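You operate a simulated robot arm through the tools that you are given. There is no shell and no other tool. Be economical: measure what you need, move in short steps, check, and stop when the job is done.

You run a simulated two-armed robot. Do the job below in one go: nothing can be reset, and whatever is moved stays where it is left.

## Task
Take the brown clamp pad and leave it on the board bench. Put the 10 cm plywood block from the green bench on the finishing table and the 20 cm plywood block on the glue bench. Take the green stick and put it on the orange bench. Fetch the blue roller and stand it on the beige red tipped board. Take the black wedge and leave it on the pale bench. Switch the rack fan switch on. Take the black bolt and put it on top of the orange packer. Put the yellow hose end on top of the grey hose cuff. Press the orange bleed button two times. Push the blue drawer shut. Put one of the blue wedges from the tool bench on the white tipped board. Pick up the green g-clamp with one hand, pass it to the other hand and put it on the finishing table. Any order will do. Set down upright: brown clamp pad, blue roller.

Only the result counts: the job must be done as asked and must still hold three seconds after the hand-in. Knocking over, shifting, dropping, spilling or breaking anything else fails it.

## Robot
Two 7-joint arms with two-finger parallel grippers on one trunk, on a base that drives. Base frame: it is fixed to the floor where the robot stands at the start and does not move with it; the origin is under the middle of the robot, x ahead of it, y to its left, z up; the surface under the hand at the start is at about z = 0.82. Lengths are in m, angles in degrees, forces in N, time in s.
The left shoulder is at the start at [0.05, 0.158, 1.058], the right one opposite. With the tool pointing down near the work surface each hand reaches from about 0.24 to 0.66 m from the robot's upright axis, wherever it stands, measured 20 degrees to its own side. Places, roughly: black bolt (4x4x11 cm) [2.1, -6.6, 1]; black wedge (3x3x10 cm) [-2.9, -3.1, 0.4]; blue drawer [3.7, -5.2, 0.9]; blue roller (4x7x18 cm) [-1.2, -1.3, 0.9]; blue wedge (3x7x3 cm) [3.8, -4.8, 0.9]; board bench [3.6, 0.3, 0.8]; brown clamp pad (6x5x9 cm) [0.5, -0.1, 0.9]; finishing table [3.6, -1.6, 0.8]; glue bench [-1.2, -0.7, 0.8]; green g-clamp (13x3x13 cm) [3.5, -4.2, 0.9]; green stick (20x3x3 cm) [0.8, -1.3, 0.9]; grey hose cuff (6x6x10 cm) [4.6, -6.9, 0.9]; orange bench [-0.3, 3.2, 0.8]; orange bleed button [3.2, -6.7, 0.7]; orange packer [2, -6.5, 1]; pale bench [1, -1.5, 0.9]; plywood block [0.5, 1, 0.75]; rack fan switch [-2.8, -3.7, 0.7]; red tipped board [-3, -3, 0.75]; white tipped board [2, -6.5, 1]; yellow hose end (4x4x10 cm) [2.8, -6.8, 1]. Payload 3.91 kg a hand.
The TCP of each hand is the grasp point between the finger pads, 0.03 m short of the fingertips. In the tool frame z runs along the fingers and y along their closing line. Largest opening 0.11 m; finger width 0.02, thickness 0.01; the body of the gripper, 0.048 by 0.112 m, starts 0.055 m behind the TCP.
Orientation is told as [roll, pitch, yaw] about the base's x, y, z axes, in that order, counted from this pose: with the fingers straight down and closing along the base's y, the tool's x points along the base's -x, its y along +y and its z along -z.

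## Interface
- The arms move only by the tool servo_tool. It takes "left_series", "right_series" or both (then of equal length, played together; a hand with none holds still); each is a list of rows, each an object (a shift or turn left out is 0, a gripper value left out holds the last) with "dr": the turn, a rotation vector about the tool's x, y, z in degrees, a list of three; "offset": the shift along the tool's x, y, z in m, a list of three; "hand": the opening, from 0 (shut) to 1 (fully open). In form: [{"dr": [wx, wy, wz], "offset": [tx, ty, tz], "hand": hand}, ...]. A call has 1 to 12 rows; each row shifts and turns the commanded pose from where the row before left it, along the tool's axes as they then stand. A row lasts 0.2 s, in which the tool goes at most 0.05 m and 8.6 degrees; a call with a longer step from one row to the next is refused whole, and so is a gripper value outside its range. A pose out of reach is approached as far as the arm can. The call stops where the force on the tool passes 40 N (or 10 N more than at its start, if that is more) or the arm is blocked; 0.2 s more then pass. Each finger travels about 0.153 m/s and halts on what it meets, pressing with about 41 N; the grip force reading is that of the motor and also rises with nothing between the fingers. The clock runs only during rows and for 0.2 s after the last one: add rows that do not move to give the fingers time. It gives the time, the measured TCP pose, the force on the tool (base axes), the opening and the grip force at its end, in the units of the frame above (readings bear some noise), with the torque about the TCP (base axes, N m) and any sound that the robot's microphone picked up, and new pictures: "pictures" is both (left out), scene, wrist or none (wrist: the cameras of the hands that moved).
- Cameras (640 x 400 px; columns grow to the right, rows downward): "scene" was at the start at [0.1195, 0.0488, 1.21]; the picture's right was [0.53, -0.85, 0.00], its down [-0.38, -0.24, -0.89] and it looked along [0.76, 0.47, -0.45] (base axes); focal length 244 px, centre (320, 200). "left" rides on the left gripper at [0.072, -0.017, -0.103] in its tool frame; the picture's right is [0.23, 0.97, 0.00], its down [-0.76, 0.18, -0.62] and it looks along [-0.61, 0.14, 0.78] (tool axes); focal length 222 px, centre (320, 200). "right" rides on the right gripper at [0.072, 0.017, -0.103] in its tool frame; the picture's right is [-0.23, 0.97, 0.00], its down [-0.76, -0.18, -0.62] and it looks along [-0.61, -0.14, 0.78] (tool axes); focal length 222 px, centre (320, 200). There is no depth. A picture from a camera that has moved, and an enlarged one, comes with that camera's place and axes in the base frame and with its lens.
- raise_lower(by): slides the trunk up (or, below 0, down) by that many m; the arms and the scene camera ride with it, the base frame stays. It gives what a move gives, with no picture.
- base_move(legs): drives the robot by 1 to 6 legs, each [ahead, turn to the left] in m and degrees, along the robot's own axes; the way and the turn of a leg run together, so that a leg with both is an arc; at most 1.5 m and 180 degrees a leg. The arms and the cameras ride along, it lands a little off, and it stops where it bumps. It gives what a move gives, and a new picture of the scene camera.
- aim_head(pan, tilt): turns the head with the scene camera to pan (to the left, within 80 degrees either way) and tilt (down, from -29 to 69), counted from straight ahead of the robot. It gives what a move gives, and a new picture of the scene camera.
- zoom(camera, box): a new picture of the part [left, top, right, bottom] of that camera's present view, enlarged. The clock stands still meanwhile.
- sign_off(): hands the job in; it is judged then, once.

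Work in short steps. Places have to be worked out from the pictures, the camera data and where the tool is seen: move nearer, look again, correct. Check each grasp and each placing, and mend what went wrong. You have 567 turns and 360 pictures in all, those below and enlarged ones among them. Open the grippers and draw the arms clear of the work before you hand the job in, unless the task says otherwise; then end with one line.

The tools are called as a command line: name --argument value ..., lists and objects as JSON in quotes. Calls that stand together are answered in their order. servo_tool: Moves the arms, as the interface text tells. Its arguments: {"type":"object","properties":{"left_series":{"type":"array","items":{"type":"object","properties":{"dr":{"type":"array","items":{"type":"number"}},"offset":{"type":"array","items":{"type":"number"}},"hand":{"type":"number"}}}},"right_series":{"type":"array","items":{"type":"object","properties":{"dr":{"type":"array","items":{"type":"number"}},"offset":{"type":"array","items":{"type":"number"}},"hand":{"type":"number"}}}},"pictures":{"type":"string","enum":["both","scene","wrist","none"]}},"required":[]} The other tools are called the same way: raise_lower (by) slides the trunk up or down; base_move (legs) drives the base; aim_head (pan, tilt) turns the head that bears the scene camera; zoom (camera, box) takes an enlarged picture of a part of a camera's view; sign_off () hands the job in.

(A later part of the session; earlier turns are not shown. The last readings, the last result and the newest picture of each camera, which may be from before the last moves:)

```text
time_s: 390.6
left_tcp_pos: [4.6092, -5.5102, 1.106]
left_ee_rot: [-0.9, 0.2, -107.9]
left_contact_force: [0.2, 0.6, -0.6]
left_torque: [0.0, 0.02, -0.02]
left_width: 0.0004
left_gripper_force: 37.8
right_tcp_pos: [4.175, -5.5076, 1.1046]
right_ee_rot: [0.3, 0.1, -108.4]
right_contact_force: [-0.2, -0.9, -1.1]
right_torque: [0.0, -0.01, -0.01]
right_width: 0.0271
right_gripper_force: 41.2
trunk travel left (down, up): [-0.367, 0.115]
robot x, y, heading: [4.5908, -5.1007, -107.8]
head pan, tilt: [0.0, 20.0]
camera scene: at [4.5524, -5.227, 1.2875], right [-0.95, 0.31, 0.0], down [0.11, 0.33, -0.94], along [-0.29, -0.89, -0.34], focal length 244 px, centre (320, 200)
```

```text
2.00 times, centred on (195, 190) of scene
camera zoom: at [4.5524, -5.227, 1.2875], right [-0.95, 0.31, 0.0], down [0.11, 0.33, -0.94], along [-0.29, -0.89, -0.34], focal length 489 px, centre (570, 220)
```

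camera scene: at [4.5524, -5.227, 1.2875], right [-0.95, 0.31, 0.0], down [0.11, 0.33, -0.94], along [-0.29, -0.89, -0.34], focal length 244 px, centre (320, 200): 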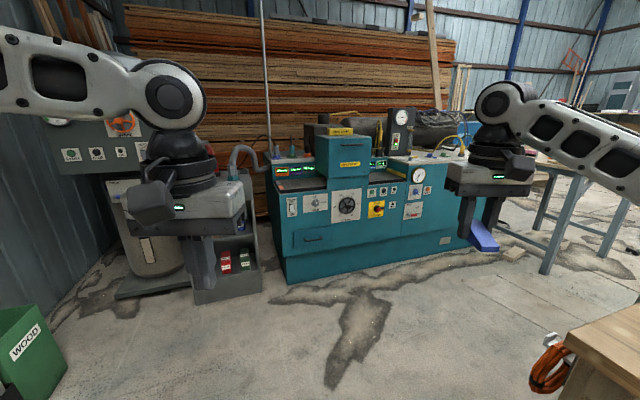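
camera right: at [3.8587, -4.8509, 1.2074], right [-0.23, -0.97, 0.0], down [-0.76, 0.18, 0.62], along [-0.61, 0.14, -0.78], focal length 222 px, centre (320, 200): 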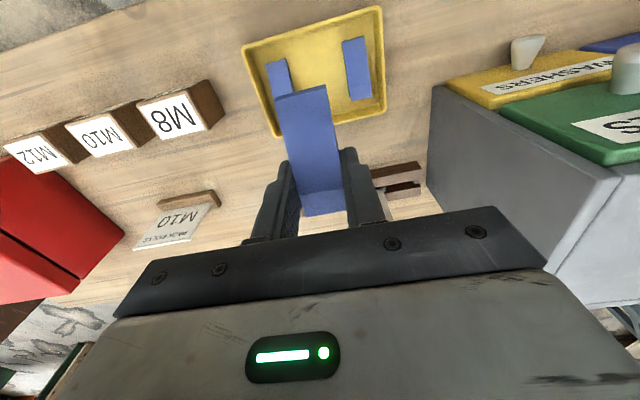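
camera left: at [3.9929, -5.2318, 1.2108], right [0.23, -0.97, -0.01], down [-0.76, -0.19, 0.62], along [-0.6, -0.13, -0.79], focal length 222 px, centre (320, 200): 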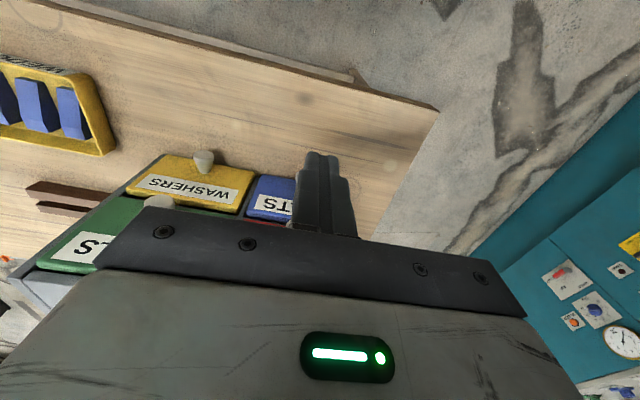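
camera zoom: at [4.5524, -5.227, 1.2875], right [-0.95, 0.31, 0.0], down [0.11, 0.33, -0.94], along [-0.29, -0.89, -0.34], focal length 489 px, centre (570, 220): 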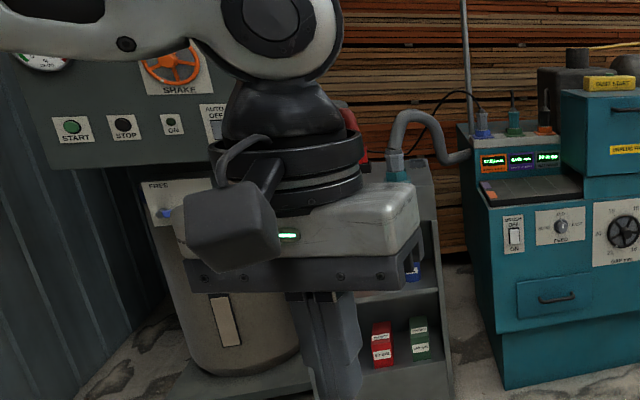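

The machine front faces north at y≈-6.75; the BLEED button is at ≈[3.185, -6.70, 0.714]. I drive round the tool bench's end to about [3.05, -6.05] facing south.

base_move --legs '[[0, 17.8], [0.92, 0], [0, -90], [1.5, 0], [0, 90]]'

aim_head --pan 0 --tilt 35

```text
time_s: 411.1
left_tcp_pos: [3.1855, -6.422, 1.1057]
left_ee_rot: [-0.9, 0.2, -94.2]
left_contact_force: [-0.2, -0.1, -0.4]
left_torque: [0.0, 0.01, -0.02]
left_width: 0.0
left_gripper_force: 37.8
right_tcp_pos: [2.763, -6.5208, 1.1037]
right_ee_rot: [0.1, 0.0, -94.8]
right_contact_force: [-0.5, 0.4, -0.6]
right_torque: [-0.01, -0.01, -0.02]
right_width: 0.0269
right_gripper_force: 41.1
trunk travel left (down, up): [-0.367, 0.115]
robot x, y, heading: [3.0712, -6.0242, -94.4]
head pan, tilt: [0.0, 20.0]
camera scene: at [3.0636, -6.159, 1.2876], right [-1.0, 0.08, 0.0], down [0.03, 0.34, -0.94], along [-0.07, -0.94, -0.34], focal length 244 px, centre (320, 200)
```

scene: 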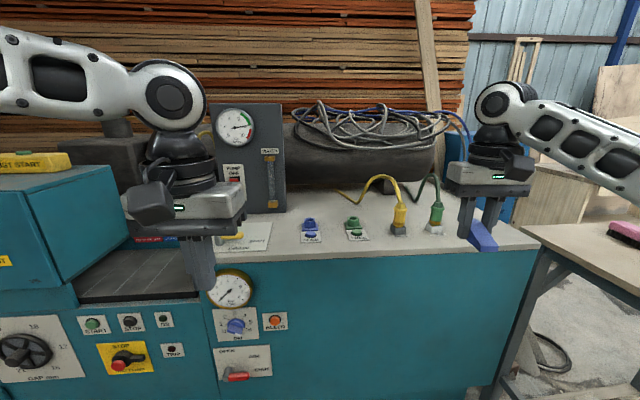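

```text
time_s: 411.8
left_tcp_pos: [3.1856, -6.4215, 1.1059]
left_ee_rot: [-0.9, 0.2, -94.2]
left_contact_force: [1.0, 0.3, -0.4]
left_torque: [0.0, 0.01, -0.01]
left_width: 0.0
left_gripper_force: 37.6
right_tcp_pos: [2.7637, -6.5205, 1.1045]
right_ee_rot: [0.1, 0.0, -94.7]
right_contact_force: [0.2, 0.3, 0.0]
right_torque: [-0.03, 0.02, 0.02]
right_width: 0.027
right_gripper_force: 40.6
trunk travel left (down, up): [-0.367, 0.115]
robot x, y, heading: [3.0733, -6.0283, -94.2]
head pan, tilt: [0.0, 35.0]
camera scene: at [3.0639, -6.154, 1.2638], right [-1.0, 0.08, 0.0], down [0.04, 0.57, -0.82], along [-0.06, -0.82, -0.57], focal length 244 px, centre (320, 200)
```

scene: 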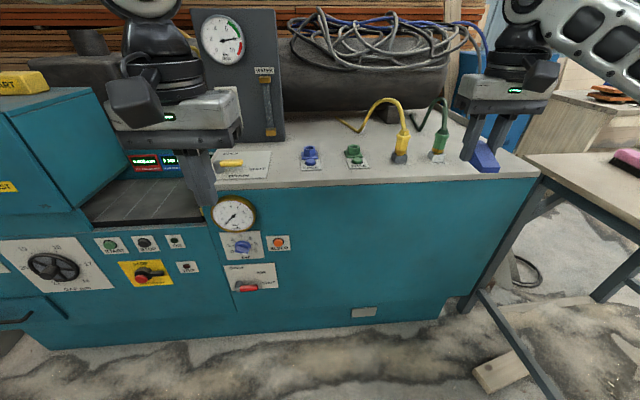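

Triangulated BLEED button: [3.157, -6.73, 0.703]. I retract the right hand (wedge) and tilt the left hand forward ~70°.

servo_tool --right_series '[{"offset": [0.035, 0, -0.02]}, {"offset": [0.035, 0, -0.02]}, {"offset": [0.035, 0, -0.02]}, {"offset": [0.035, 0, -0.02]}, {}, {}, {}, {}, {}, {}]' --left_series '[{"offset": [0.035, 0, 0]}, {"dr": [0, -8, 0]}, {"dr": [0, -8, 0]}, {"dr": [0, -8, 0]}, {"dr": [0, -8, 0]}, {"dr": [0, -8, 0]}, {"dr": [0, -8, 0]}, {"dr": [0, -8, 0]}, {"dr": [0, -8, 0]}, {"dr": [0, -8, 0]}]' --pictures "none"

raise_lower --by -0.25

```text
time_s: 414.0
left_tcp_pos: [3.154, -6.4411, 1.1392]
left_ee_rot: [-3.0, -71.9, -91.3]
left_contact_force: [0.1, -0.1, 0.4]
left_torque: [-0.01, -0.01, -0.01]
left_width: 0.0
left_gripper_force: 38.0
left hand out of reach, approached as far as the arm can: row 7, 8, 9, 10
right_tcp_pos: [2.7751, -6.3815, 1.1845]
right_ee_rot: [0.1, 0.1, -94.8]
right_contact_force: [0.0, 0.5, -0.3]
right_torque: [-0.03, 0.02, 0.0]
right_width: 0.0267
right_gripper_force: 40.9
trunk travel left (down, up): [-0.367, 0.115]
robot x, y, heading: [3.0722, -6.0239, -94.5]
head pan, tilt: [0.0, 35.0]
```

```text
time_s: 416.6
left_tcp_pos: [3.153, -6.4403, 0.8886]
left_ee_rot: [-2.7, -71.7, -91.6]
left_contact_force: [0.3, 0.7, 0.8]
left_torque: [0.02, 0.0, 0.03]
left_width: 0.0
left_gripper_force: 38.1
right_tcp_pos: [2.7766, -6.3807, 0.9353]
right_ee_rot: [0.2, 0.0, -94.8]
right_contact_force: [0.6, 0.2, -0.7]
right_torque: [0.01, 0.0, -0.01]
right_width: 0.0268
right_gripper_force: 40.6
trunk travel left (down, up): [-0.117, 0.365]
robot x, y, heading: [3.0717, -6.0263, -94.0]
head pan, tilt: [0.0, 35.0]
```

Lower the left hand to button height.

servo_tool --left_series '[{"offset": [0.042, 0, 0.0137]}, {"offset": [0.042, 0, 0.0137]}, {"offset": [0.042, 0, 0.0137]}, {"offset": [0.042, 0, 0.0137]}, {}]' --pictures "both"

```text
time_s: 417.8
left_tcp_pos: [3.1825, -6.4616, 0.7357]
left_ee_rot: [-2.9, -71.6, -91.6]
left_contact_force: [0.7, 0.4, -0.6]
left_torque: [0.02, 0.01, 0.0]
left_width: 0.0
left_gripper_force: 37.4
left hand out of reach, approached as far as the arm can: row 1, 3, 4
right_tcp_pos: [2.7748, -6.3813, 0.9357]
right_ee_rot: [0.2, 0.0, -94.8]
right_contact_force: [0.3, -0.2, -0.9]
right_torque: [-0.03, -0.03, -0.02]
right_width: 0.0268
right_gripper_force: 41.3
trunk travel left (down, up): [-0.117, 0.365]
robot x, y, heading: [3.0725, -6.0239, -94.6]
head pan, tilt: [0.0, 35.0]
camera scene: at [3.0639, -6.154, 1.0138], right [-1.0, 0.08, 0.0], down [0.04, 0.57, -0.82], along [-0.06, -0.82, -0.57], focal length 244 px, centre (320, 200)
camera left: at [3.1756, -6.3391, 0.7004], right [0.97, 0.0, -0.23], down [0.22, 0.34, 0.92], along [0.08, -0.94, 0.33], focal length 222 px, centre (320, 200)
```

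scene: 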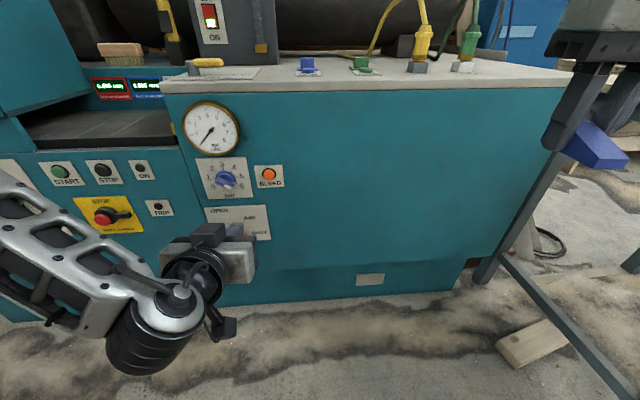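
left: 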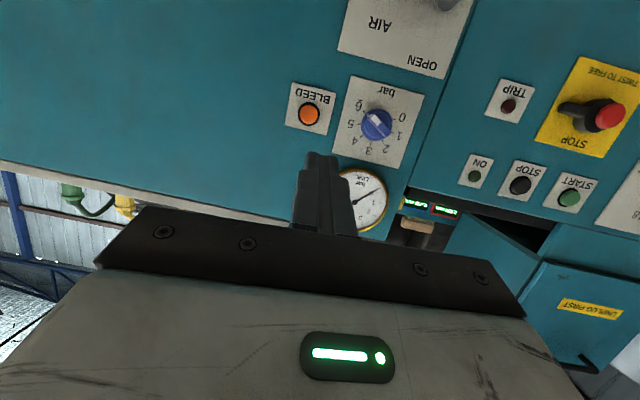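

The button shows at ≈[3.156, -6.73, 0.697]. I turn the base 6° right and go forward 0.12 m.

base_move --legs '[[0, -6], [0.12, 0]]'

zoom --camera "left" --box '[0, 0, 640, 400]'

```text
time_s: 419.6
left_tcp_pos: [3.1144, -6.5845, 0.7355]
left_ee_rot: [-2.8, -71.6, -97.8]
left_contact_force: [0.5, -0.1, -0.2]
left_torque: [-0.01, -0.01, 0.01]
left_width: 0.0002
left_gripper_force: 37.5
right_tcp_pos: [2.7179, -6.4599, 0.9361]
right_ee_rot: [0.2, 0.1, -100.9]
right_contact_force: [-0.5, 0.7, -0.4]
right_torque: [-0.02, 0.01, -0.05]
right_width: 0.027
right_gripper_force: 41.1
trunk travel left (down, up): [-0.117, 0.365]
robot x, y, heading: [3.0478, -6.1425, -100.7]
head pan, tilt: [0.0, 35.0]
camera scene: at [3.0289, -6.2661, 1.0138], right [-0.98, 0.18, 0.0], down [0.11, 0.56, -0.82], along [-0.15, -0.81, -0.57], focal length 244 px, centre (320, 200)
```

scene: 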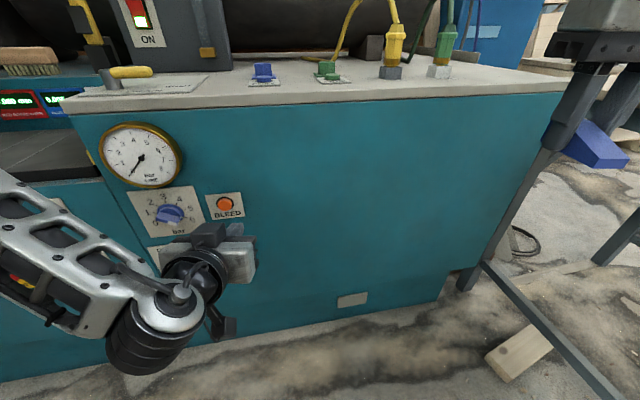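

```text
1.00 times, centred on (320, 200) of left (not enlarged: the box is as wide or as high as the picture)
camera zoom: at [3.1198, -6.4621, 0.7007], right [0.97, -0.11, -0.23], down [0.25, 0.31, 0.92], along [-0.03, -0.94, 0.33], focal length 222 px, centre (320, 200)
```

zoom: 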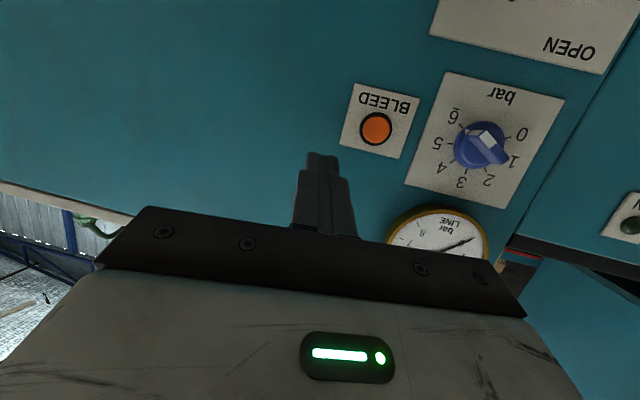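

Refined: button at [3.157, -6.75, 0.695]. I move the fingertips to just in front of it.

servo_tool --left_series '[{"offset": [-0.0007, 0.03, 0.02]}, {"offset": [-0.0007, 0.025, 0.035]}, {"offset": [-0.0007, 0.006, 0.035]}, {}]' --pictures "both"

```text
time_s: 420.6
left_tcp_pos: [3.1571, -6.6767, 0.7089]
left_ee_rot: [-2.8, -71.6, -97.8]
left_contact_force: [0.7, -0.1, -0.4]
left_torque: [-0.01, 0.02, 0.02]
left_width: 0.0
left_gripper_force: 37.9
right_tcp_pos: [2.7181, -6.4599, 0.9355]
right_ee_rot: [0.2, 0.0, -101.0]
right_contact_force: [-0.3, 0.1, -0.3]
right_torque: [-0.03, 0.0, -0.03]
right_width: 0.027
right_gripper_force: 40.7
trunk travel left (down, up): [-0.117, 0.365]
robot x, y, heading: [3.0523, -6.144, -100.6]
head pan, tilt: [0.0, 35.0]
camera scene: at [3.0289, -6.2662, 1.0137], right [-0.98, 0.18, 0.0], down [0.11, 0.56, -0.82], along [-0.15, -0.81, -0.57], focal length 244 px, centre (320, 200)
camera left: at [3.1634, -6.556, 0.6742], right [0.97, -0.11, -0.23], down [0.25, 0.31, 0.92], along [-0.03, -0.94, 0.33], focal length 222 px, centre (320, 200)
```

scene: 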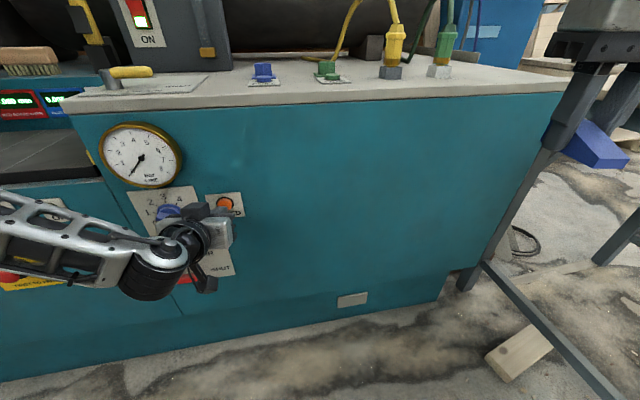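
left: 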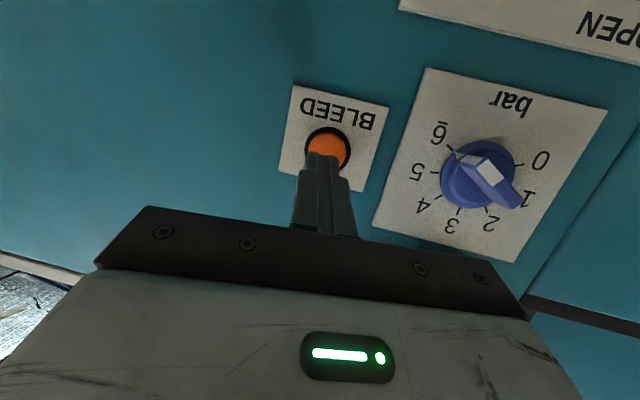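

Tip nearly aligned; I shift up 8 mm and 6 mm sideways, then push along the tool axis and watch the force/sound.

servo_tool --left_series '[{"offset": [-0.008, 0.006, 0]}, {"offset": [0, 0, 0.02]}, {"offset": [0, 0, 0.012]}, {}]' --pictures "wrist"

```text
time_s: 421.4
left_tcp_pos: [3.158, -6.7048, 0.7119]
left_ee_rot: [-3.5, -71.8, -97.2]
left_contact_force: [11.3, 31.1, 18.1]
left_torque: [-0.5, -0.08, 0.38]
left_width: 0.0001
left_gripper_force: 38.0
right_tcp_pos: [2.7196, -6.4572, 0.9365]
right_ee_rot: [0.1, -0.2, -100.8]
right_contact_force: [-0.1, -0.3, -0.5]
right_torque: [0.01, 0.01, 0.01]
right_width: 0.027
right_gripper_force: 40.6
trunk travel left (down, up): [-0.117, 0.365]
robot x, y, heading: [3.049, -6.1382, -100.3]
head pan, tilt: [0.0, 35.0]
heard: click
stopped in row 4 (left hand): the force on the tool passed its limit at 64 N (the readings are from after the stop); the commanded pose is now the measured one
camera left: at [3.1643, -6.5823, 0.6761], right [0.97, -0.11, -0.23], down [0.26, 0.31, 0.91], along [-0.03, -0.94, 0.33], focal length 222 px, centre (320, 200)
```

left: 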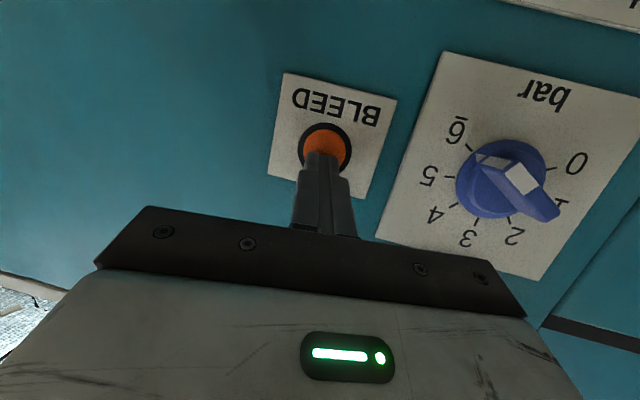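

A click: first press. I back off 2.5 cm and see whether it releases.

servo_tool --left_series '[{"offset": [0, 0, -0.012]}, {"offset": [0, 0, -0.013]}, {}, {}]' --pictures "wrist"

```text
time_s: 422.4
left_tcp_pos: [3.1623, -6.6826, 0.7155]
left_ee_rot: [-3.3, -71.4, -97.4]
left_contact_force: [-0.1, -0.3, -0.7]
left_torque: [-0.01, -0.03, 0.01]
left_width: 0.0
left_gripper_force: 37.6
right_tcp_pos: [2.7181, -6.4602, 0.9355]
right_ee_rot: [0.2, 0.0, -100.8]
right_contact_force: [0.2, 0.2, -0.3]
right_torque: [-0.02, -0.02, 0.0]
right_width: 0.027
right_gripper_force: 40.7
trunk travel left (down, up): [-0.117, 0.365]
robot x, y, heading: [3.0485, -6.1417, -100.3]
head pan, tilt: [0.0, 35.0]
camera left: at [3.1691, -6.5607, 0.6805], right [0.97, -0.11, -0.23], down [0.25, 0.31, 0.92], along [-0.03, -0.95, 0.32], focal length 222 px, centre (320, 200)
```

left: 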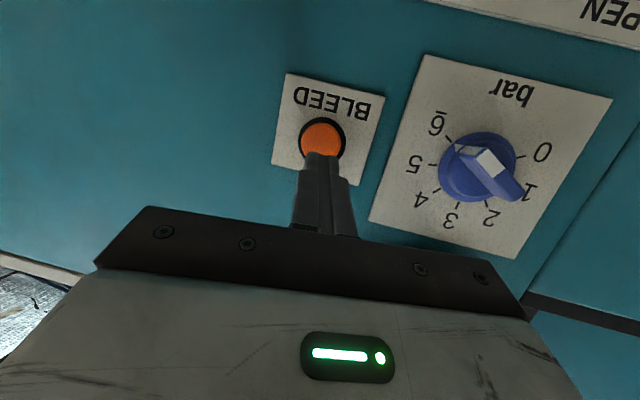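

Released. Second press.

servo_tool --left_series '[{"offset": [0, 0, 0.012]}, {"offset": [0, 0, 0.01]}, {"offset": [0, 0, 0.004]}]' --pictures "none"

```text
time_s: 423.4
left_tcp_pos: [3.1607, -6.7043, 0.7101]
left_ee_rot: [-3.6, -71.7, -96.9]
left_contact_force: [7.2, 20.6, 12.0]
left_torque: [-0.33, 0.0, 0.13]
left_width: 0.0001
left_gripper_force: 37.6
right_tcp_pos: [2.7194, -6.459, 0.9366]
right_ee_rot: [0.1, -0.2, -100.6]
right_contact_force: [0.1, 0.1, -1.1]
right_torque: [0.0, -0.03, 0.02]
right_width: 0.027
right_gripper_force: 41.3
trunk travel left (down, up): [-0.117, 0.365]
robot x, y, heading: [3.0511, -6.1385, -100.3]
head pan, tilt: [0.0, 35.0]
heard: click
stopped in row 3 (left hand): the force on the tool passed its limit at 45 N (the readings are from after the stop); the commanded pose is now the measured one
```

Second click heard. I back off straight, reverse the base, raise the trunk and straighten the left hand.

servo_tool --left_series '[{"offset": [0, 0, -0.02]}, {"offset": [0, 0, -0.04]}, {"offset": [0, 0, -0.04]}, {}]' --pictures "none"

base_move --legs '[[-0.15, 0]]'

raise_lower --by 0.3

servo_tool --left_series '[{"dr": [0, 8, 0], "hand": 1}, {"dr": [0, 8, 0]}, {"dr": [0, 8, 0]}, {"dr": [0, 8, 0]}, {"dr": [0, 8, 0]}, {"dr": [0, 8, 0]}, {"dr": [0, 8, 0]}, {"dr": [0, 8, 0]}, {"dr": [0, 7.6, 0]}, {}]' --pictures "none"

aim_head --pan -50 --tilt 25

```text
time_s: 424.4
left_tcp_pos: [3.1777, -6.6135, 0.7424]
left_ee_rot: [-3.3, -71.3, -97.2]
left_contact_force: [-0.9, 0.7, 0.5]
left_torque: [0.03, -0.01, -0.02]
left_width: 0.0001
left_gripper_force: 37.7
right_tcp_pos: [2.7191, -6.4595, 0.9355]
right_ee_rot: [0.1, 0.0, -100.8]
right_contact_force: [0.5, 0.2, -0.3]
right_torque: [0.04, -0.02, 0.01]
right_width: 0.0269
right_gripper_force: 40.9
trunk travel left (down, up): [-0.117, 0.365]
robot x, y, heading: [3.054, -6.1379, -100.4]
head pan, tilt: [0.0, 35.0]
```

```text
time_s: 425.8
left_tcp_pos: [3.2055, -6.4613, 0.742]
left_ee_rot: [-3.4, -71.4, -97.1]
left_contact_force: [-0.7, 0.0, -0.2]
left_torque: [0.0, -0.01, -0.02]
left_width: 0.0001
left_gripper_force: 37.7
right_tcp_pos: [2.7478, -6.3081, 0.9354]
right_ee_rot: [0.0, 0.1, -100.7]
right_contact_force: [0.1, -0.3, 0.0]
right_torque: [-0.02, 0.0, 0.01]
right_width: 0.0268
right_gripper_force: 40.9
trunk travel left (down, up): [-0.117, 0.365]
robot x, y, heading: [3.08, -5.9867, -100.6]
head pan, tilt: [0.0, 35.0]
camera scene: at [3.0578, -6.1126, 1.0138], right [-0.98, 0.18, 0.0], down [0.1, 0.56, -0.82], along [-0.15, -0.81, -0.57], focal length 244 px, centre (320, 200)
```

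scene: 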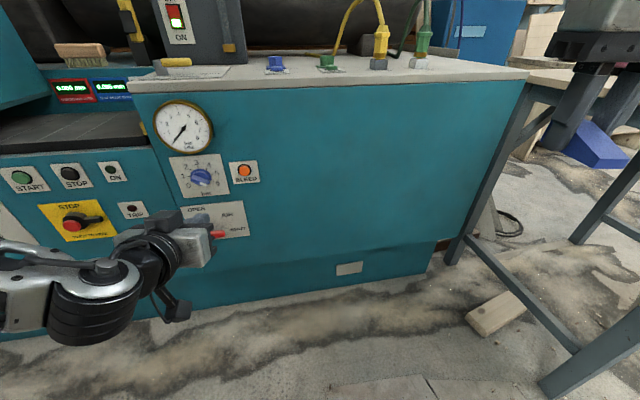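

```text
time_s: 428.8
left_tcp_pos: [3.2064, -6.4604, 1.0427]
left_ee_rot: [-3.4, -71.4, -96.9]
left_contact_force: [0.5, 0.6, -0.7]
left_torque: [0.02, 0.01, -0.01]
left_width: 0.0004
left_gripper_force: 37.6
right_tcp_pos: [2.7477, -6.3092, 1.2351]
right_ee_rot: [0.2, 0.1, -100.7]
right_contact_force: [0.5, -0.3, 0.1]
right_torque: [0.0, 0.03, 0.01]
right_width: 0.0269
right_gripper_force: 41.4
trunk travel left (down, up): [-0.417, 0.065]
robot x, y, heading: [3.0815, -5.9854, -100.3]
head pan, tilt: [0.0, 35.0]
```

```text
time_s: 431.0
left_tcp_pos: [3.2056, -6.4603, 1.0425]
left_ee_rot: [-1.1, 0.3, -100.3]
left_contact_force: [-0.2, 0.5, 0.3]
left_torque: [-0.01, -0.01, -0.02]
left_width: 0.1099
left_gripper_force: 0.0
right_tcp_pos: [2.7468, -6.3092, 1.2351]
right_ee_rot: [0.1, 0.0, -100.7]
right_contact_force: [-0.3, -0.2, 0.1]
right_torque: [-0.01, 0.02, -0.02]
right_width: 0.0267
right_gripper_force: 41.4
trunk travel left (down, up): [-0.417, 0.065]
robot x, y, heading: [3.0792, -5.9913, -100.1]
head pan, tilt: [0.0, 35.0]
```

```text
time_s: 432.1
left_tcp_pos: [3.2049, -6.461, 1.0422]
left_ee_rot: [-1.1, 0.2, -100.4]
left_contact_force: [-0.1, -1.0, 0.6]
left_torque: [0.01, 0.01, 0.0]
left_width: 0.1097
left_gripper_force: 0.0
right_tcp_pos: [2.7478, -6.3085, 1.2352]
right_ee_rot: [0.1, 0.0, -100.6]
right_contact_force: [0.6, 0.2, -0.5]
right_torque: [-0.03, -0.02, 0.02]
right_width: 0.027
right_gripper_force: 40.9
trunk travel left (down, up): [-0.417, 0.065]
robot x, y, heading: [3.0804, -5.9897, -100.1]
head pan, tilt: [-50.0, 25.0]
camera scene: at [2.9936, -6.0717, 1.3295], right [-0.5, 0.87, 0.0], down [0.37, 0.21, -0.91], along [-0.79, -0.45, -0.42], focal length 244 px, centre (320, 200)
```

scene: 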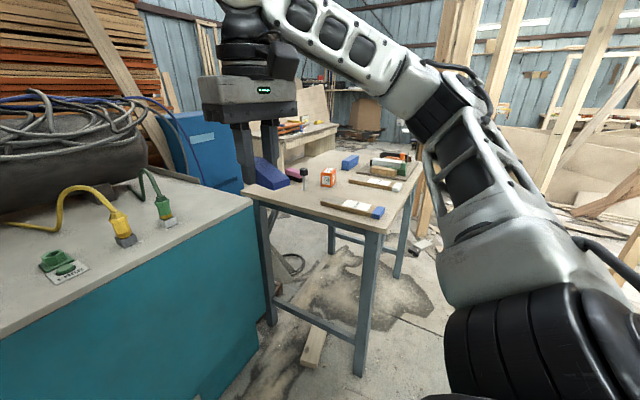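

Zoom on the tall table at the right.

zoom --camera "scene" --box '[230, 120, 440, 250]'

```text
3.05 times, centred on (335, 185) of scene
camera zoom: at [2.9936, -6.0717, 1.3295], right [-0.5, 0.87, 0.0], down [0.37, 0.21, -0.91], along [-0.79, -0.45, -0.42], focal length 744 px, centre (274, 246)
```

zoom: 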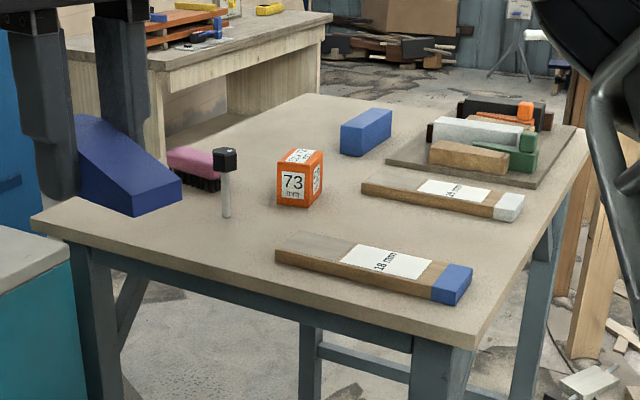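

The white-tipped board lies along y at x≈2.045 (y -6.46…-6.24); bolt ≈[2.215, -6.59], packer ≈[2.13, -6.525]; table x 1.55–2.37, y -6.8…-6.2. I turn west and check the floor north of the table.

base_move --legs '[[-0.15, 0], [0, -80]]'

aim_head --pan 0 --tilt 30

```text
time_s: 437.0
left_tcp_pos: [2.6525, -6.0361, 1.0421]
left_ee_rot: [-1.2, 0.2, 178.0]
left_contact_force: [0.0, -0.1, -1.1]
left_torque: [0.01, 0.0, 0.04]
left_width: 0.1101
left_gripper_force: 0.1
right_tcp_pos: [2.7389, -5.5611, 1.235]
right_ee_rot: [0.1, 0.1, 177.6]
right_contact_force: [0.0, 0.1, -0.3]
right_torque: [0.05, -0.01, 0.0]
right_width: 0.0271
right_gripper_force: 41.2
trunk travel left (down, up): [-0.417, 0.065]
robot x, y, heading: [3.1028, -5.8427, 178.0]
head pan, tilt: [-50.0, 25.0]
camera scene: at [3.0101, -5.7683, 1.3295], right [0.79, 0.62, 0.0], down [0.26, -0.33, -0.91], along [-0.56, 0.71, -0.42], focal length 244 px, centre (320, 200)
```

scene: 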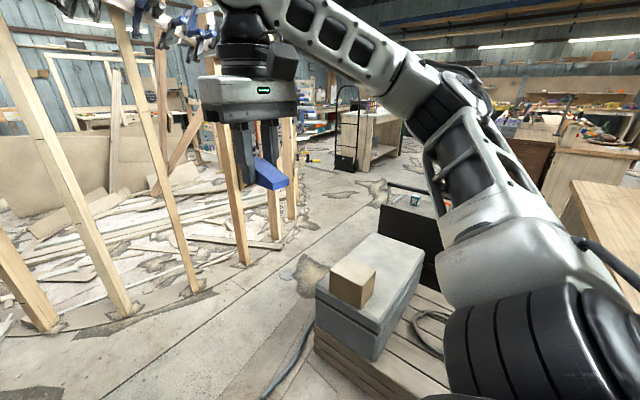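

```text
time_s: 438.2
left_tcp_pos: [2.6549, -6.0347, 1.0418]
left_ee_rot: [-1.0, 0.1, 177.9]
left_contact_force: [0.0, 0.6, 0.3]
left_torque: [-0.02, -0.02, 0.0]
left_width: 0.1101
left_gripper_force: 0.0
right_tcp_pos: [2.7394, -5.5615, 1.2355]
right_ee_rot: [0.2, 0.1, 177.6]
right_contact_force: [0.5, -0.2, -0.7]
right_torque: [-0.01, -0.03, 0.0]
right_width: 0.0267
right_gripper_force: 40.8
trunk travel left (down, up): [-0.417, 0.065]
robot x, y, heading: [3.1001, -5.842, 178.0]
head pan, tilt: [0.0, 30.0]
camera scene: at [2.9764, -5.8378, 1.3216], right [0.04, 1.0, 0.0], down [0.5, -0.02, -0.87], along [-0.87, 0.03, -0.5], focal length 244 px, centre (320, 200)
```

scene: 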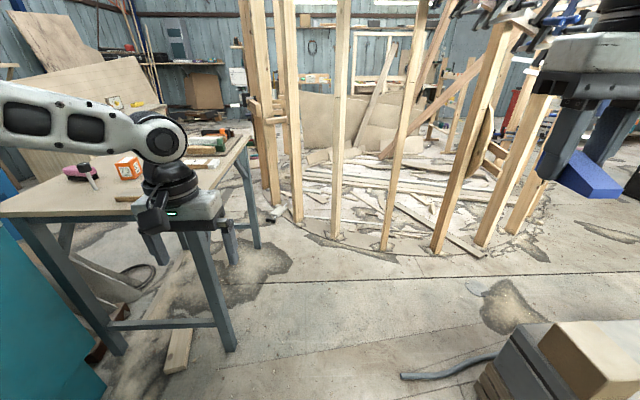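

Floor is clear. I raise the left hand, drive 0.88 m west and turn to face the table from the north.

servo_tool --left_series '[{"offset": [0, 0, -0.045]}, {"offset": [0, 0, -0.045]}, {"offset": [0, 0, -0.045]}, {}]' --pictures "none"

base_move --legs '[[0.88, 2], [0, 90]]'

aim_head --pan 0 --tilt 40

```text
time_s: 439.2
left_tcp_pos: [2.6561, -6.0411, 1.1792]
left_ee_rot: [-1.1, 0.4, 177.9]
left_contact_force: [-0.7, -0.8, 0.0]
left_torque: [0.02, 0.02, 0.0]
left_width: 0.11
left_gripper_force: 0.0
right_tcp_pos: [2.7385, -5.5611, 1.2345]
right_ee_rot: [0.1, 0.1, 177.6]
right_contact_force: [0.1, 0.0, -0.3]
right_torque: [0.02, 0.01, 0.02]
right_width: 0.0271
right_gripper_force: 41.0
trunk travel left (down, up): [-0.417, 0.065]
robot x, y, heading: [3.1089, -5.8421, 177.7]
head pan, tilt: [0.0, 30.0]
```

```text
time_s: 447.7
left_tcp_pos: [2.4417, -6.263, 1.1778]
left_ee_rot: [-1.1, 0.3, -89.7]
left_contact_force: [0.1, 0.0, -0.7]
left_torque: [-0.02, 0.02, 0.01]
left_width: 0.1098
left_gripper_force: 0.2
right_tcp_pos: [1.9597, -6.1986, 1.2352]
right_ee_rot: [0.2, 0.1, -90.3]
right_contact_force: [-0.2, 0.3, 0.2]
right_torque: [0.01, -0.01, 0.0]
right_width: 0.0268
right_gripper_force: 40.6
trunk travel left (down, up): [-0.417, 0.065]
robot x, y, heading: [2.2284, -5.821, -89.7]
head pan, tilt: [0.0, 30.0]
camera scene: at [2.2295, -5.9521, 1.3215], right [-1.0, 0.0, 0.0], down [0.0, 0.5, -0.87], along [0.0, -0.87, -0.5], focal length 244 px, centre (320, 200)
```

scene: 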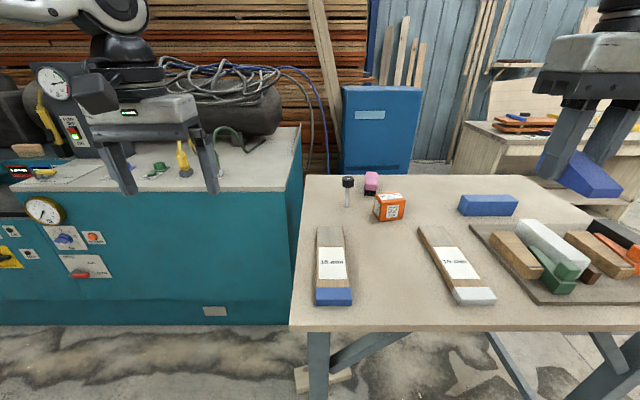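

```text
time_s: 448.4
left_tcp_pos: [2.4408, -6.2636, 1.1784]
left_ee_rot: [-1.1, 0.2, -89.9]
left_contact_force: [-0.8, -0.3, -0.4]
left_torque: [0.02, -0.03, -0.01]
left_width: 0.1099
left_gripper_force: 0.0
right_tcp_pos: [1.9593, -6.1984, 1.2352]
right_ee_rot: [0.0, 0.1, -90.1]
right_contact_force: [-0.2, 0.9, 0.2]
right_torque: [-0.01, 0.03, 0.0]
right_width: 0.0268
right_gripper_force: 40.4
trunk travel left (down, up): [-0.417, 0.065]
robot x, y, heading: [2.2278, -5.8246, -90.0]
head pan, tilt: [0.0, 40.0]
camera scene: at [2.2294, -5.9466, 1.3062], right [-1.0, 0.0, 0.0], down [0.0, 0.64, -0.77], along [0.0, -0.77, -0.64], focal length 244 px, centre (320, 200)
```

scene: 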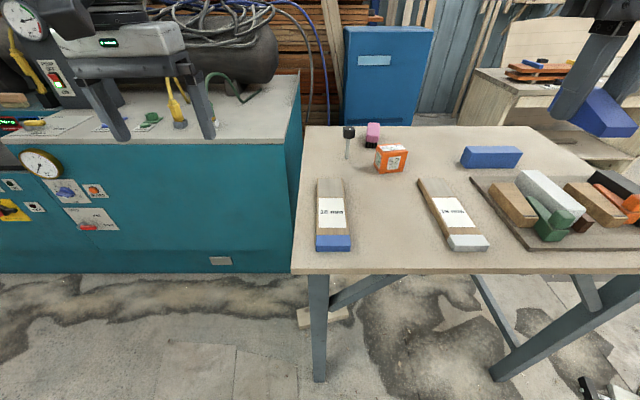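

Table top z≈0.91; white-tipped board centre ≈[1.937, -6.37], along y. I drive 6 cm forward and bring the wedge over the board.

base_move --legs '[[0.06, 0]]'

servo_tool --right_series '[{"offset": [-0.028, -0.005, 0.03]}, {"offset": [-0.028, -0.005, 0.035]}, {"offset": [-0.028, -0.005, 0.035]}, {"offset": [-0.028, -0.005, 0.035]}, {"offset": [0, 0, 0.045]}, {"offset": [0, 0, 0.03]}, {}]' --pictures "both"

```text
time_s: 449.4
left_tcp_pos: [2.4418, -6.3239, 1.179]
left_ee_rot: [-1.2, 0.3, -89.8]
left_contact_force: [0.3, 0.3, 0.6]
left_torque: [0.04, -0.03, 0.01]
left_width: 0.1102
left_gripper_force: 0.0
right_tcp_pos: [1.9592, -6.2587, 1.2353]
right_ee_rot: [0.1, 0.1, -90.3]
right_contact_force: [0.0, 0.4, -0.3]
right_torque: [0.01, 0.01, -0.03]
right_width: 0.0272
right_gripper_force: 40.5
trunk travel left (down, up): [-0.417, 0.065]
robot x, y, heading: [2.2279, -5.8817, -89.7]
head pan, tilt: [0.0, 40.0]
camera scene: at [2.2294, -6.0075, 1.3061], right [-1.0, 0.0, 0.0], down [0.0, 0.64, -0.77], along [0.0, -0.77, -0.64], focal length 244 px, centre (320, 200)
```

scene: 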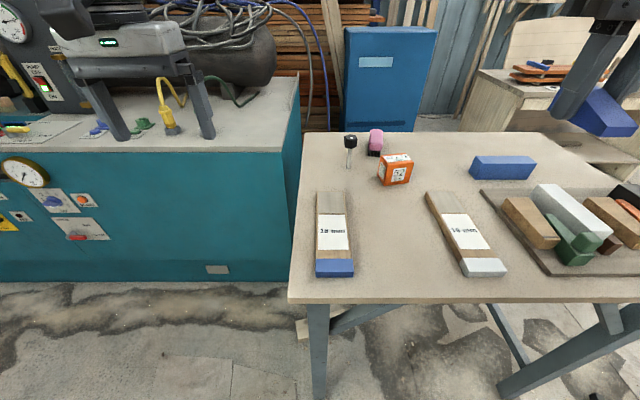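

```text
time_s: 451.0
left_tcp_pos: [2.4428, -6.3236, 1.1788]
left_ee_rot: [-1.2, 0.3, -89.8]
left_contact_force: [0.0, -0.2, -0.1]
left_torque: [0.0, -0.01, 0.01]
left_width: 0.1099
left_gripper_force: 0.1
right_tcp_pos: [1.9386, -6.3732, 1.0238]
right_ee_rot: [0.1, 0.0, -90.3]
right_contact_force: [-1.0, -1.0, 0.3]
right_torque: [0.02, -0.02, 0.0]
right_width: 0.027
right_gripper_force: 41.5
trunk travel left (down, up): [-0.417, 0.065]
robot x, y, heading: [2.2269, -5.8842, -89.8]
head pan, tilt: [0.0, 40.0]
camera scene: at [2.2295, -6.0065, 1.3062], right [-1.0, 0.0, 0.0], down [0.0, 0.64, -0.77], along [0.0, -0.77, -0.64], focal length 244 px, centre (320, 200)
camera right: at [1.9552, -6.3006, 1.1261], right [0.97, -0.23, 0.0], down [-0.18, -0.76, 0.62], along [-0.14, -0.61, -0.78], focal length 222 px, centre (320, 200)
```

scene: 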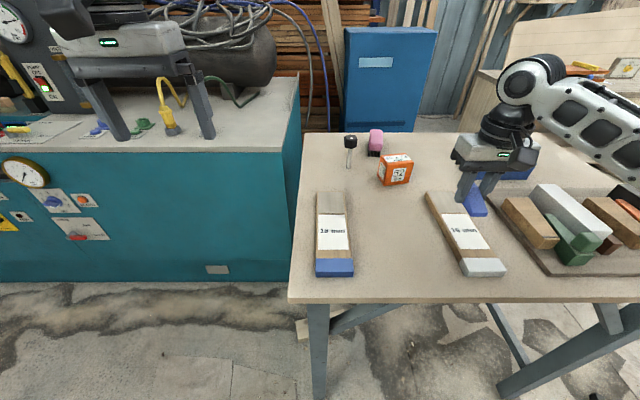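
right: 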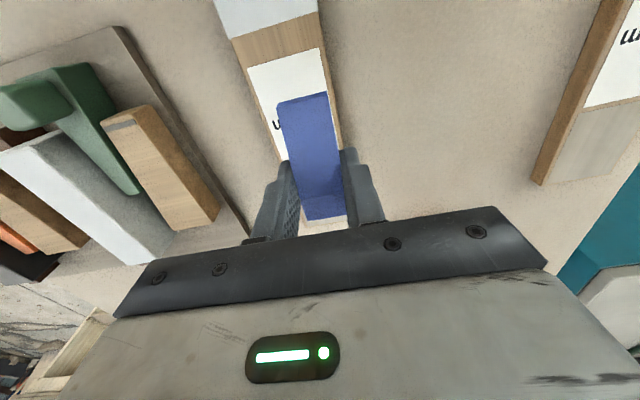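

Shift 1 cm to centre on the board, then lower to contact.

servo_tool --right_series '[{"offset": [0, -0.011, 0.02]}, {"offset": [0, 0, 0.02]}, {"offset": [0, 0, 0.01]}, {}]' --pictures "wrist"

```text
time_s: 452.0
left_tcp_pos: [2.4411, -6.3246, 1.1792]
left_ee_rot: [-1.1, 0.1, -89.8]
left_contact_force: [0.5, -0.6, -1.3]
left_torque: [0.02, 0.02, -0.01]
left_width: 0.1099
left_gripper_force: 0.0
right_tcp_pos: [1.9268, -6.3687, 0.9755]
right_ee_rot: [0.1, 0.0, -90.3]
right_contact_force: [0.7, 0.6, 0.1]
right_torque: [-0.01, 0.02, -0.04]
right_width: 0.0268
right_gripper_force: 41.2
trunk travel left (down, up): [-0.417, 0.065]
robot x, y, heading: [2.226, -5.8807, -89.8]
head pan, tilt: [0.0, 40.0]
camera right: at [1.9441, -6.2971, 1.0784], right [0.97, -0.23, 0.0], down [-0.18, -0.76, 0.62], along [-0.14, -0.61, -0.78], focal length 222 px, centre (320, 200)
```

right: 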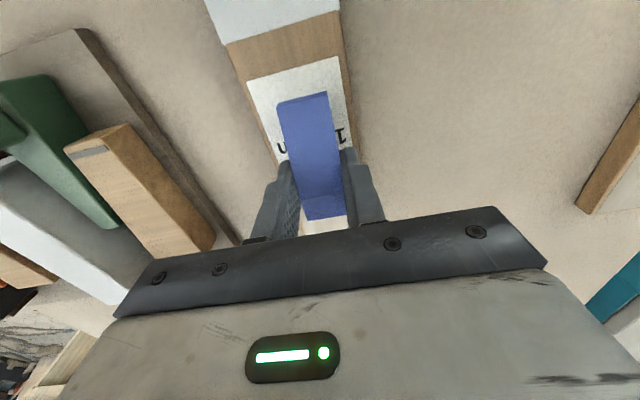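

Centred. Step down to contact.

servo_tool --right_series '[{"offset": [0, 0, 0.005]}, {"offset": [0, 0, 0.004]}, {"offset": [0, 0, 0.004]}, {"offset": [0, 0, 0.004]}]' --pictures "none"

```text
time_s: 453.0
left_tcp_pos: [2.4426, -6.3238, 1.179]
left_ee_rot: [-1.1, 0.2, -89.8]
left_contact_force: [-0.6, 0.0, -0.5]
left_torque: [0.01, -0.01, -0.03]
left_width: 0.11
left_gripper_force: 0.0
right_tcp_pos: [1.9283, -6.37, 0.9573]
right_ee_rot: [0.1, 0.1, -90.2]
right_contact_force: [-0.6, -0.8, 0.3]
right_torque: [-0.01, -0.01, 0.04]
right_width: 0.0271
right_gripper_force: 40.8
trunk travel left (down, up): [-0.417, 0.065]
robot x, y, heading: [2.226, -5.879, -89.6]
head pan, tilt: [0.0, 40.0]
```

servo_tool --right_series '[{"offset": [0, 0, 0.003]}, {"offset": [0, 0, 0.003]}, {"offset": [0, 0, 0.003]}]' --pictures "wrist"

```text
time_s: 453.8
left_tcp_pos: [2.4426, -6.3232, 1.1795]
left_ee_rot: [-1.1, 0.1, -89.8]
left_contact_force: [0.4, -0.8, -0.3]
left_torque: [0.0, 0.01, -0.01]
left_width: 0.1101
left_gripper_force: 0.0
right_tcp_pos: [1.9289, -6.3699, 0.9513]
right_ee_rot: [0.1, 0.0, -90.3]
right_contact_force: [0.6, 2.1, 6.1]
right_torque: [0.04, 0.11, -0.02]
right_width: 0.0266
right_gripper_force: 40.8
trunk travel left (down, up): [-0.417, 0.065]
robot x, y, heading: [2.2279, -5.8774, -90.0]
head pan, tilt: [0.0, 40.0]
camera right: at [1.9451, -6.298, 1.0526], right [0.97, -0.23, 0.0], down [-0.18, -0.76, 0.62], along [-0.14, -0.61, -0.78], focal length 222 px, centre (320, 200)
```

right: 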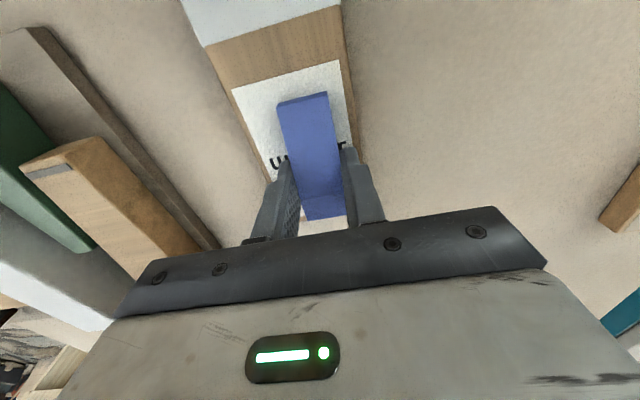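

Contact. Open moderately and lift.

servo_tool --right_series '[{"offset": [0, 0, 0.001]}, {"hand": 0.45}, {"hand": 0.45}, {"hand": 0.45}, {"offset": [0, 0, -0.02]}, {"offset": [0, 0, -0.04]}, {"offset": [0, 0, -0.045]}, {"offset": [0, 0, -0.045]}, {"offset": [0.03, 0, -0.03]}, {}]' --pictures "both"

```text
time_s: 456.0
left_tcp_pos: [2.4416, -6.3238, 1.1777]
left_ee_rot: [-1.0, 0.3, -89.8]
left_contact_force: [0.1, 0.2, -0.9]
left_torque: [0.0, 0.03, 0.0]
left_width: 0.1099
left_gripper_force: 0.0
right_tcp_pos: [1.926, -6.3395, 1.1275]
right_ee_rot: [0.1, 0.0, -90.3]
right_contact_force: [-1.0, -0.6, 0.9]
right_torque: [-0.05, -0.04, 0.01]
right_width: 0.0495
right_gripper_force: 0.2
trunk travel left (down, up): [-0.417, 0.065]
robot x, y, heading: [2.225, -5.8806, -90.1]
head pan, tilt: [0.0, 40.0]
camera scene: at [2.2296, -6.007, 1.3061], right [-1.0, 0.0, 0.0], down [0.0, 0.64, -0.77], along [0.0, -0.77, -0.64], focal length 244 px, centre (320, 200)
camera right: at [1.9435, -6.2674, 1.2302], right [0.97, -0.23, 0.0], down [-0.18, -0.76, 0.62], along [-0.14, -0.6, -0.78], focal length 222 px, centre (320, 200)
```

scene: 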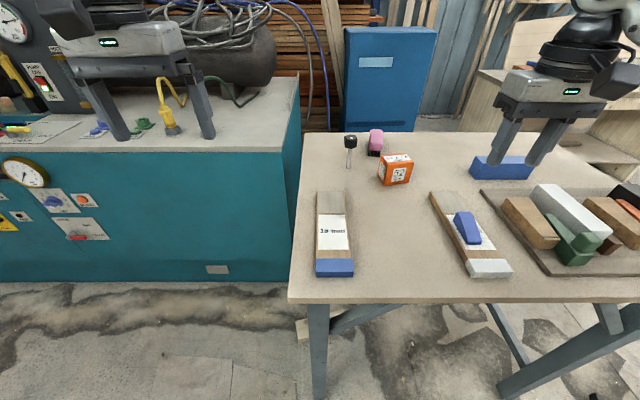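
right: 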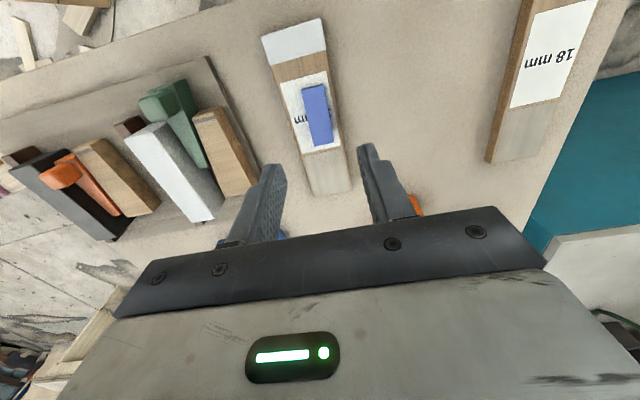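

The wedge lies on the white-tipped board. For bolt and packer I go round to the east side of the table: target robot pose ≈[2.62, -6.33] facing west.

base_move --legs '[[-0.08, 0], [0, 82], [1.07, 0], [0, 94], [0, 94]]'

aim_head --pan 0 --tilt 25

```text
time_s: 473.5
left_tcp_pos: [2.8387, -6.1163, 1.179]
left_ee_rot: [-1.1, 0.1, -176.5]
left_contact_force: [-0.1, 0.4, -0.1]
left_torque: [-0.02, -0.01, 0.03]
left_width: 0.1097
left_gripper_force: 0.0
right_tcp_pos: [2.7925, -5.6034, 1.1277]
right_ee_rot: [0.1, 0.0, -176.8]
right_contact_force: [0.2, 0.3, 0.4]
right_torque: [0.02, 0.01, 0.03]
right_width: 0.0496
right_gripper_force: 0.2
trunk travel left (down, up): [-0.417, 0.065]
robot x, y, heading: [3.2662, -5.8756, -176.8]
head pan, tilt: [0.0, 40.0]
camera scene: at [3.1443, -5.8846, 1.3062], right [-0.06, 1.0, 0.0], down [0.64, 0.04, -0.77], along [-0.76, -0.05, -0.64], focal length 244 px, centre (320, 200)
```

scene: 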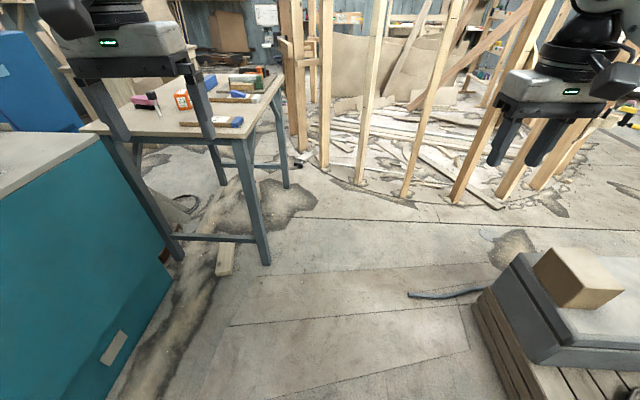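

```text
time_s: 474.3
left_tcp_pos: [2.839, -6.1174, 1.1792]
left_ee_rot: [-1.1, 0.2, -176.4]
left_contact_force: [0.1, -0.3, -0.6]
left_torque: [0.02, 0.03, -0.03]
left_width: 0.1099
left_gripper_force: 0.0
right_tcp_pos: [2.7925, -5.6025, 1.1274]
right_ee_rot: [0.1, -0.1, -176.8]
right_contact_force: [0.4, -0.1, 0.1]
right_torque: [-0.01, -0.01, -0.02]
right_width: 0.0494
right_gripper_force: 0.1
trunk travel left (down, up): [-0.417, 0.065]
robot x, y, heading: [3.2671, -5.8749, -176.4]
head pan, tilt: [0.0, 25.0]
camera scene: at [3.1372, -5.8849, 1.3295], right [-0.06, 1.0, 0.0], down [0.42, 0.03, -0.91], along [-0.9, -0.06, -0.42], focal length 244 px, centre (320, 200)
```

scene: 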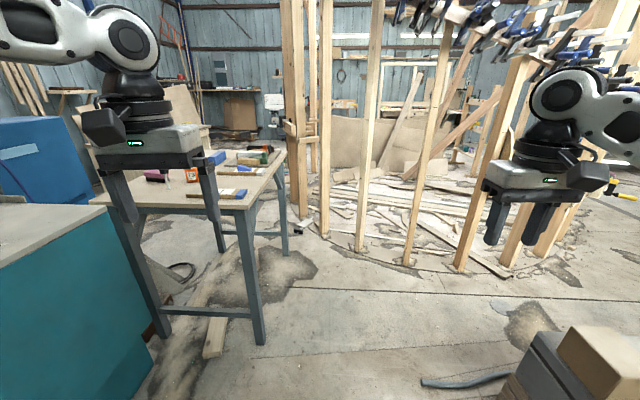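

S-curve to the east side of the table.

base_move --legs '[[0.415, 63], [0.415, -66]]'

aim_head --pan 15 --tilt 40

```text
time_s: 480.4
left_tcp_pos: [2.1807, -6.5309, 1.1788]
left_ee_rot: [-1.1, 0.3, -180.0]
left_contact_force: [-0.4, 0.2, 0.4]
left_torque: [0.04, -0.01, 0.01]
left_width: 0.1098
left_gripper_force: 0.1
right_tcp_pos: [2.1666, -6.0138, 1.1267]
right_ee_rot: [0.1, 0.0, 179.6]
right_contact_force: [0.3, 0.0, 1.1]
right_torque: [0.02, 0.0, 0.03]
right_width: 0.0496
right_gripper_force: 0.1
trunk travel left (down, up): [-0.417, 0.065]
robot x, y, heading: [2.623, -6.317, 179.9]
head pan, tilt: [0.0, 25.0]
cut short: leg 1, 2
camera scene: at [2.4936, -6.317, 1.3295], right [0.0, 1.0, 0.0], down [0.42, 0.0, -0.91], along [-0.91, 0.0, -0.42], focal length 244 px, centre (320, 200)
```

scene: 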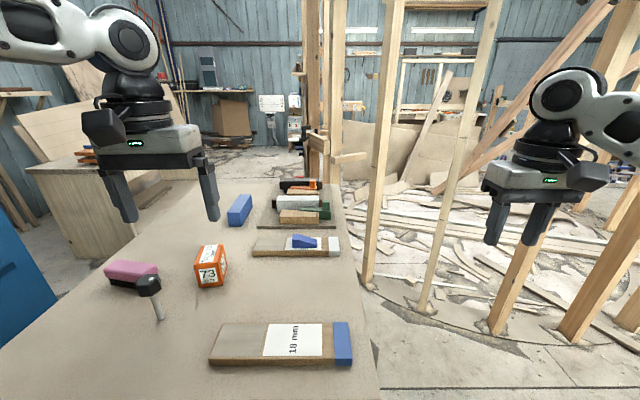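

```text
time_s: 481.2
left_tcp_pos: [2.1821, -6.5312, 1.1788]
left_ee_rot: [-1.1, 0.2, -180.0]
left_contact_force: [0.9, 0.9, -0.4]
left_torque: [-0.01, 0.0, 0.01]
left_width: 0.1098
left_gripper_force: 0.0
right_tcp_pos: [2.1664, -6.0154, 1.1281]
right_ee_rot: [0.2, 0.0, 179.7]
right_contact_force: [1.5, -0.2, 0.3]
right_torque: [-0.01, -0.03, -0.01]
right_width: 0.0496
right_gripper_force: 0.0
trunk travel left (down, up): [-0.417, 0.065]
robot x, y, heading: [2.6267, -6.3188, 180.2]
head pan, tilt: [15.0, 40.0]
camera scene: at [2.5038, -6.3391, 1.3063], right [-0.26, 0.97, 0.0], down [0.62, 0.17, -0.77], along [-0.74, -0.2, -0.64], focal length 244 px, centre (320, 200)
```

scene: 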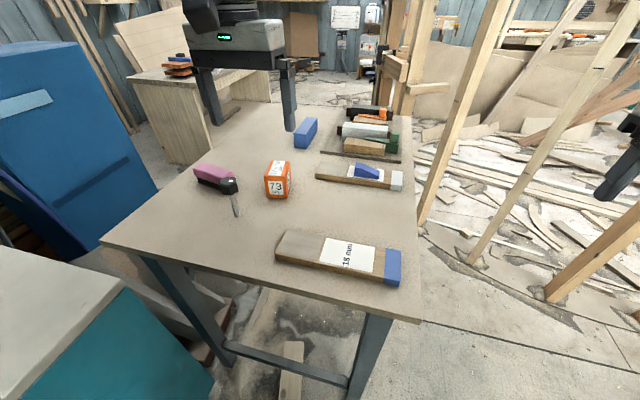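

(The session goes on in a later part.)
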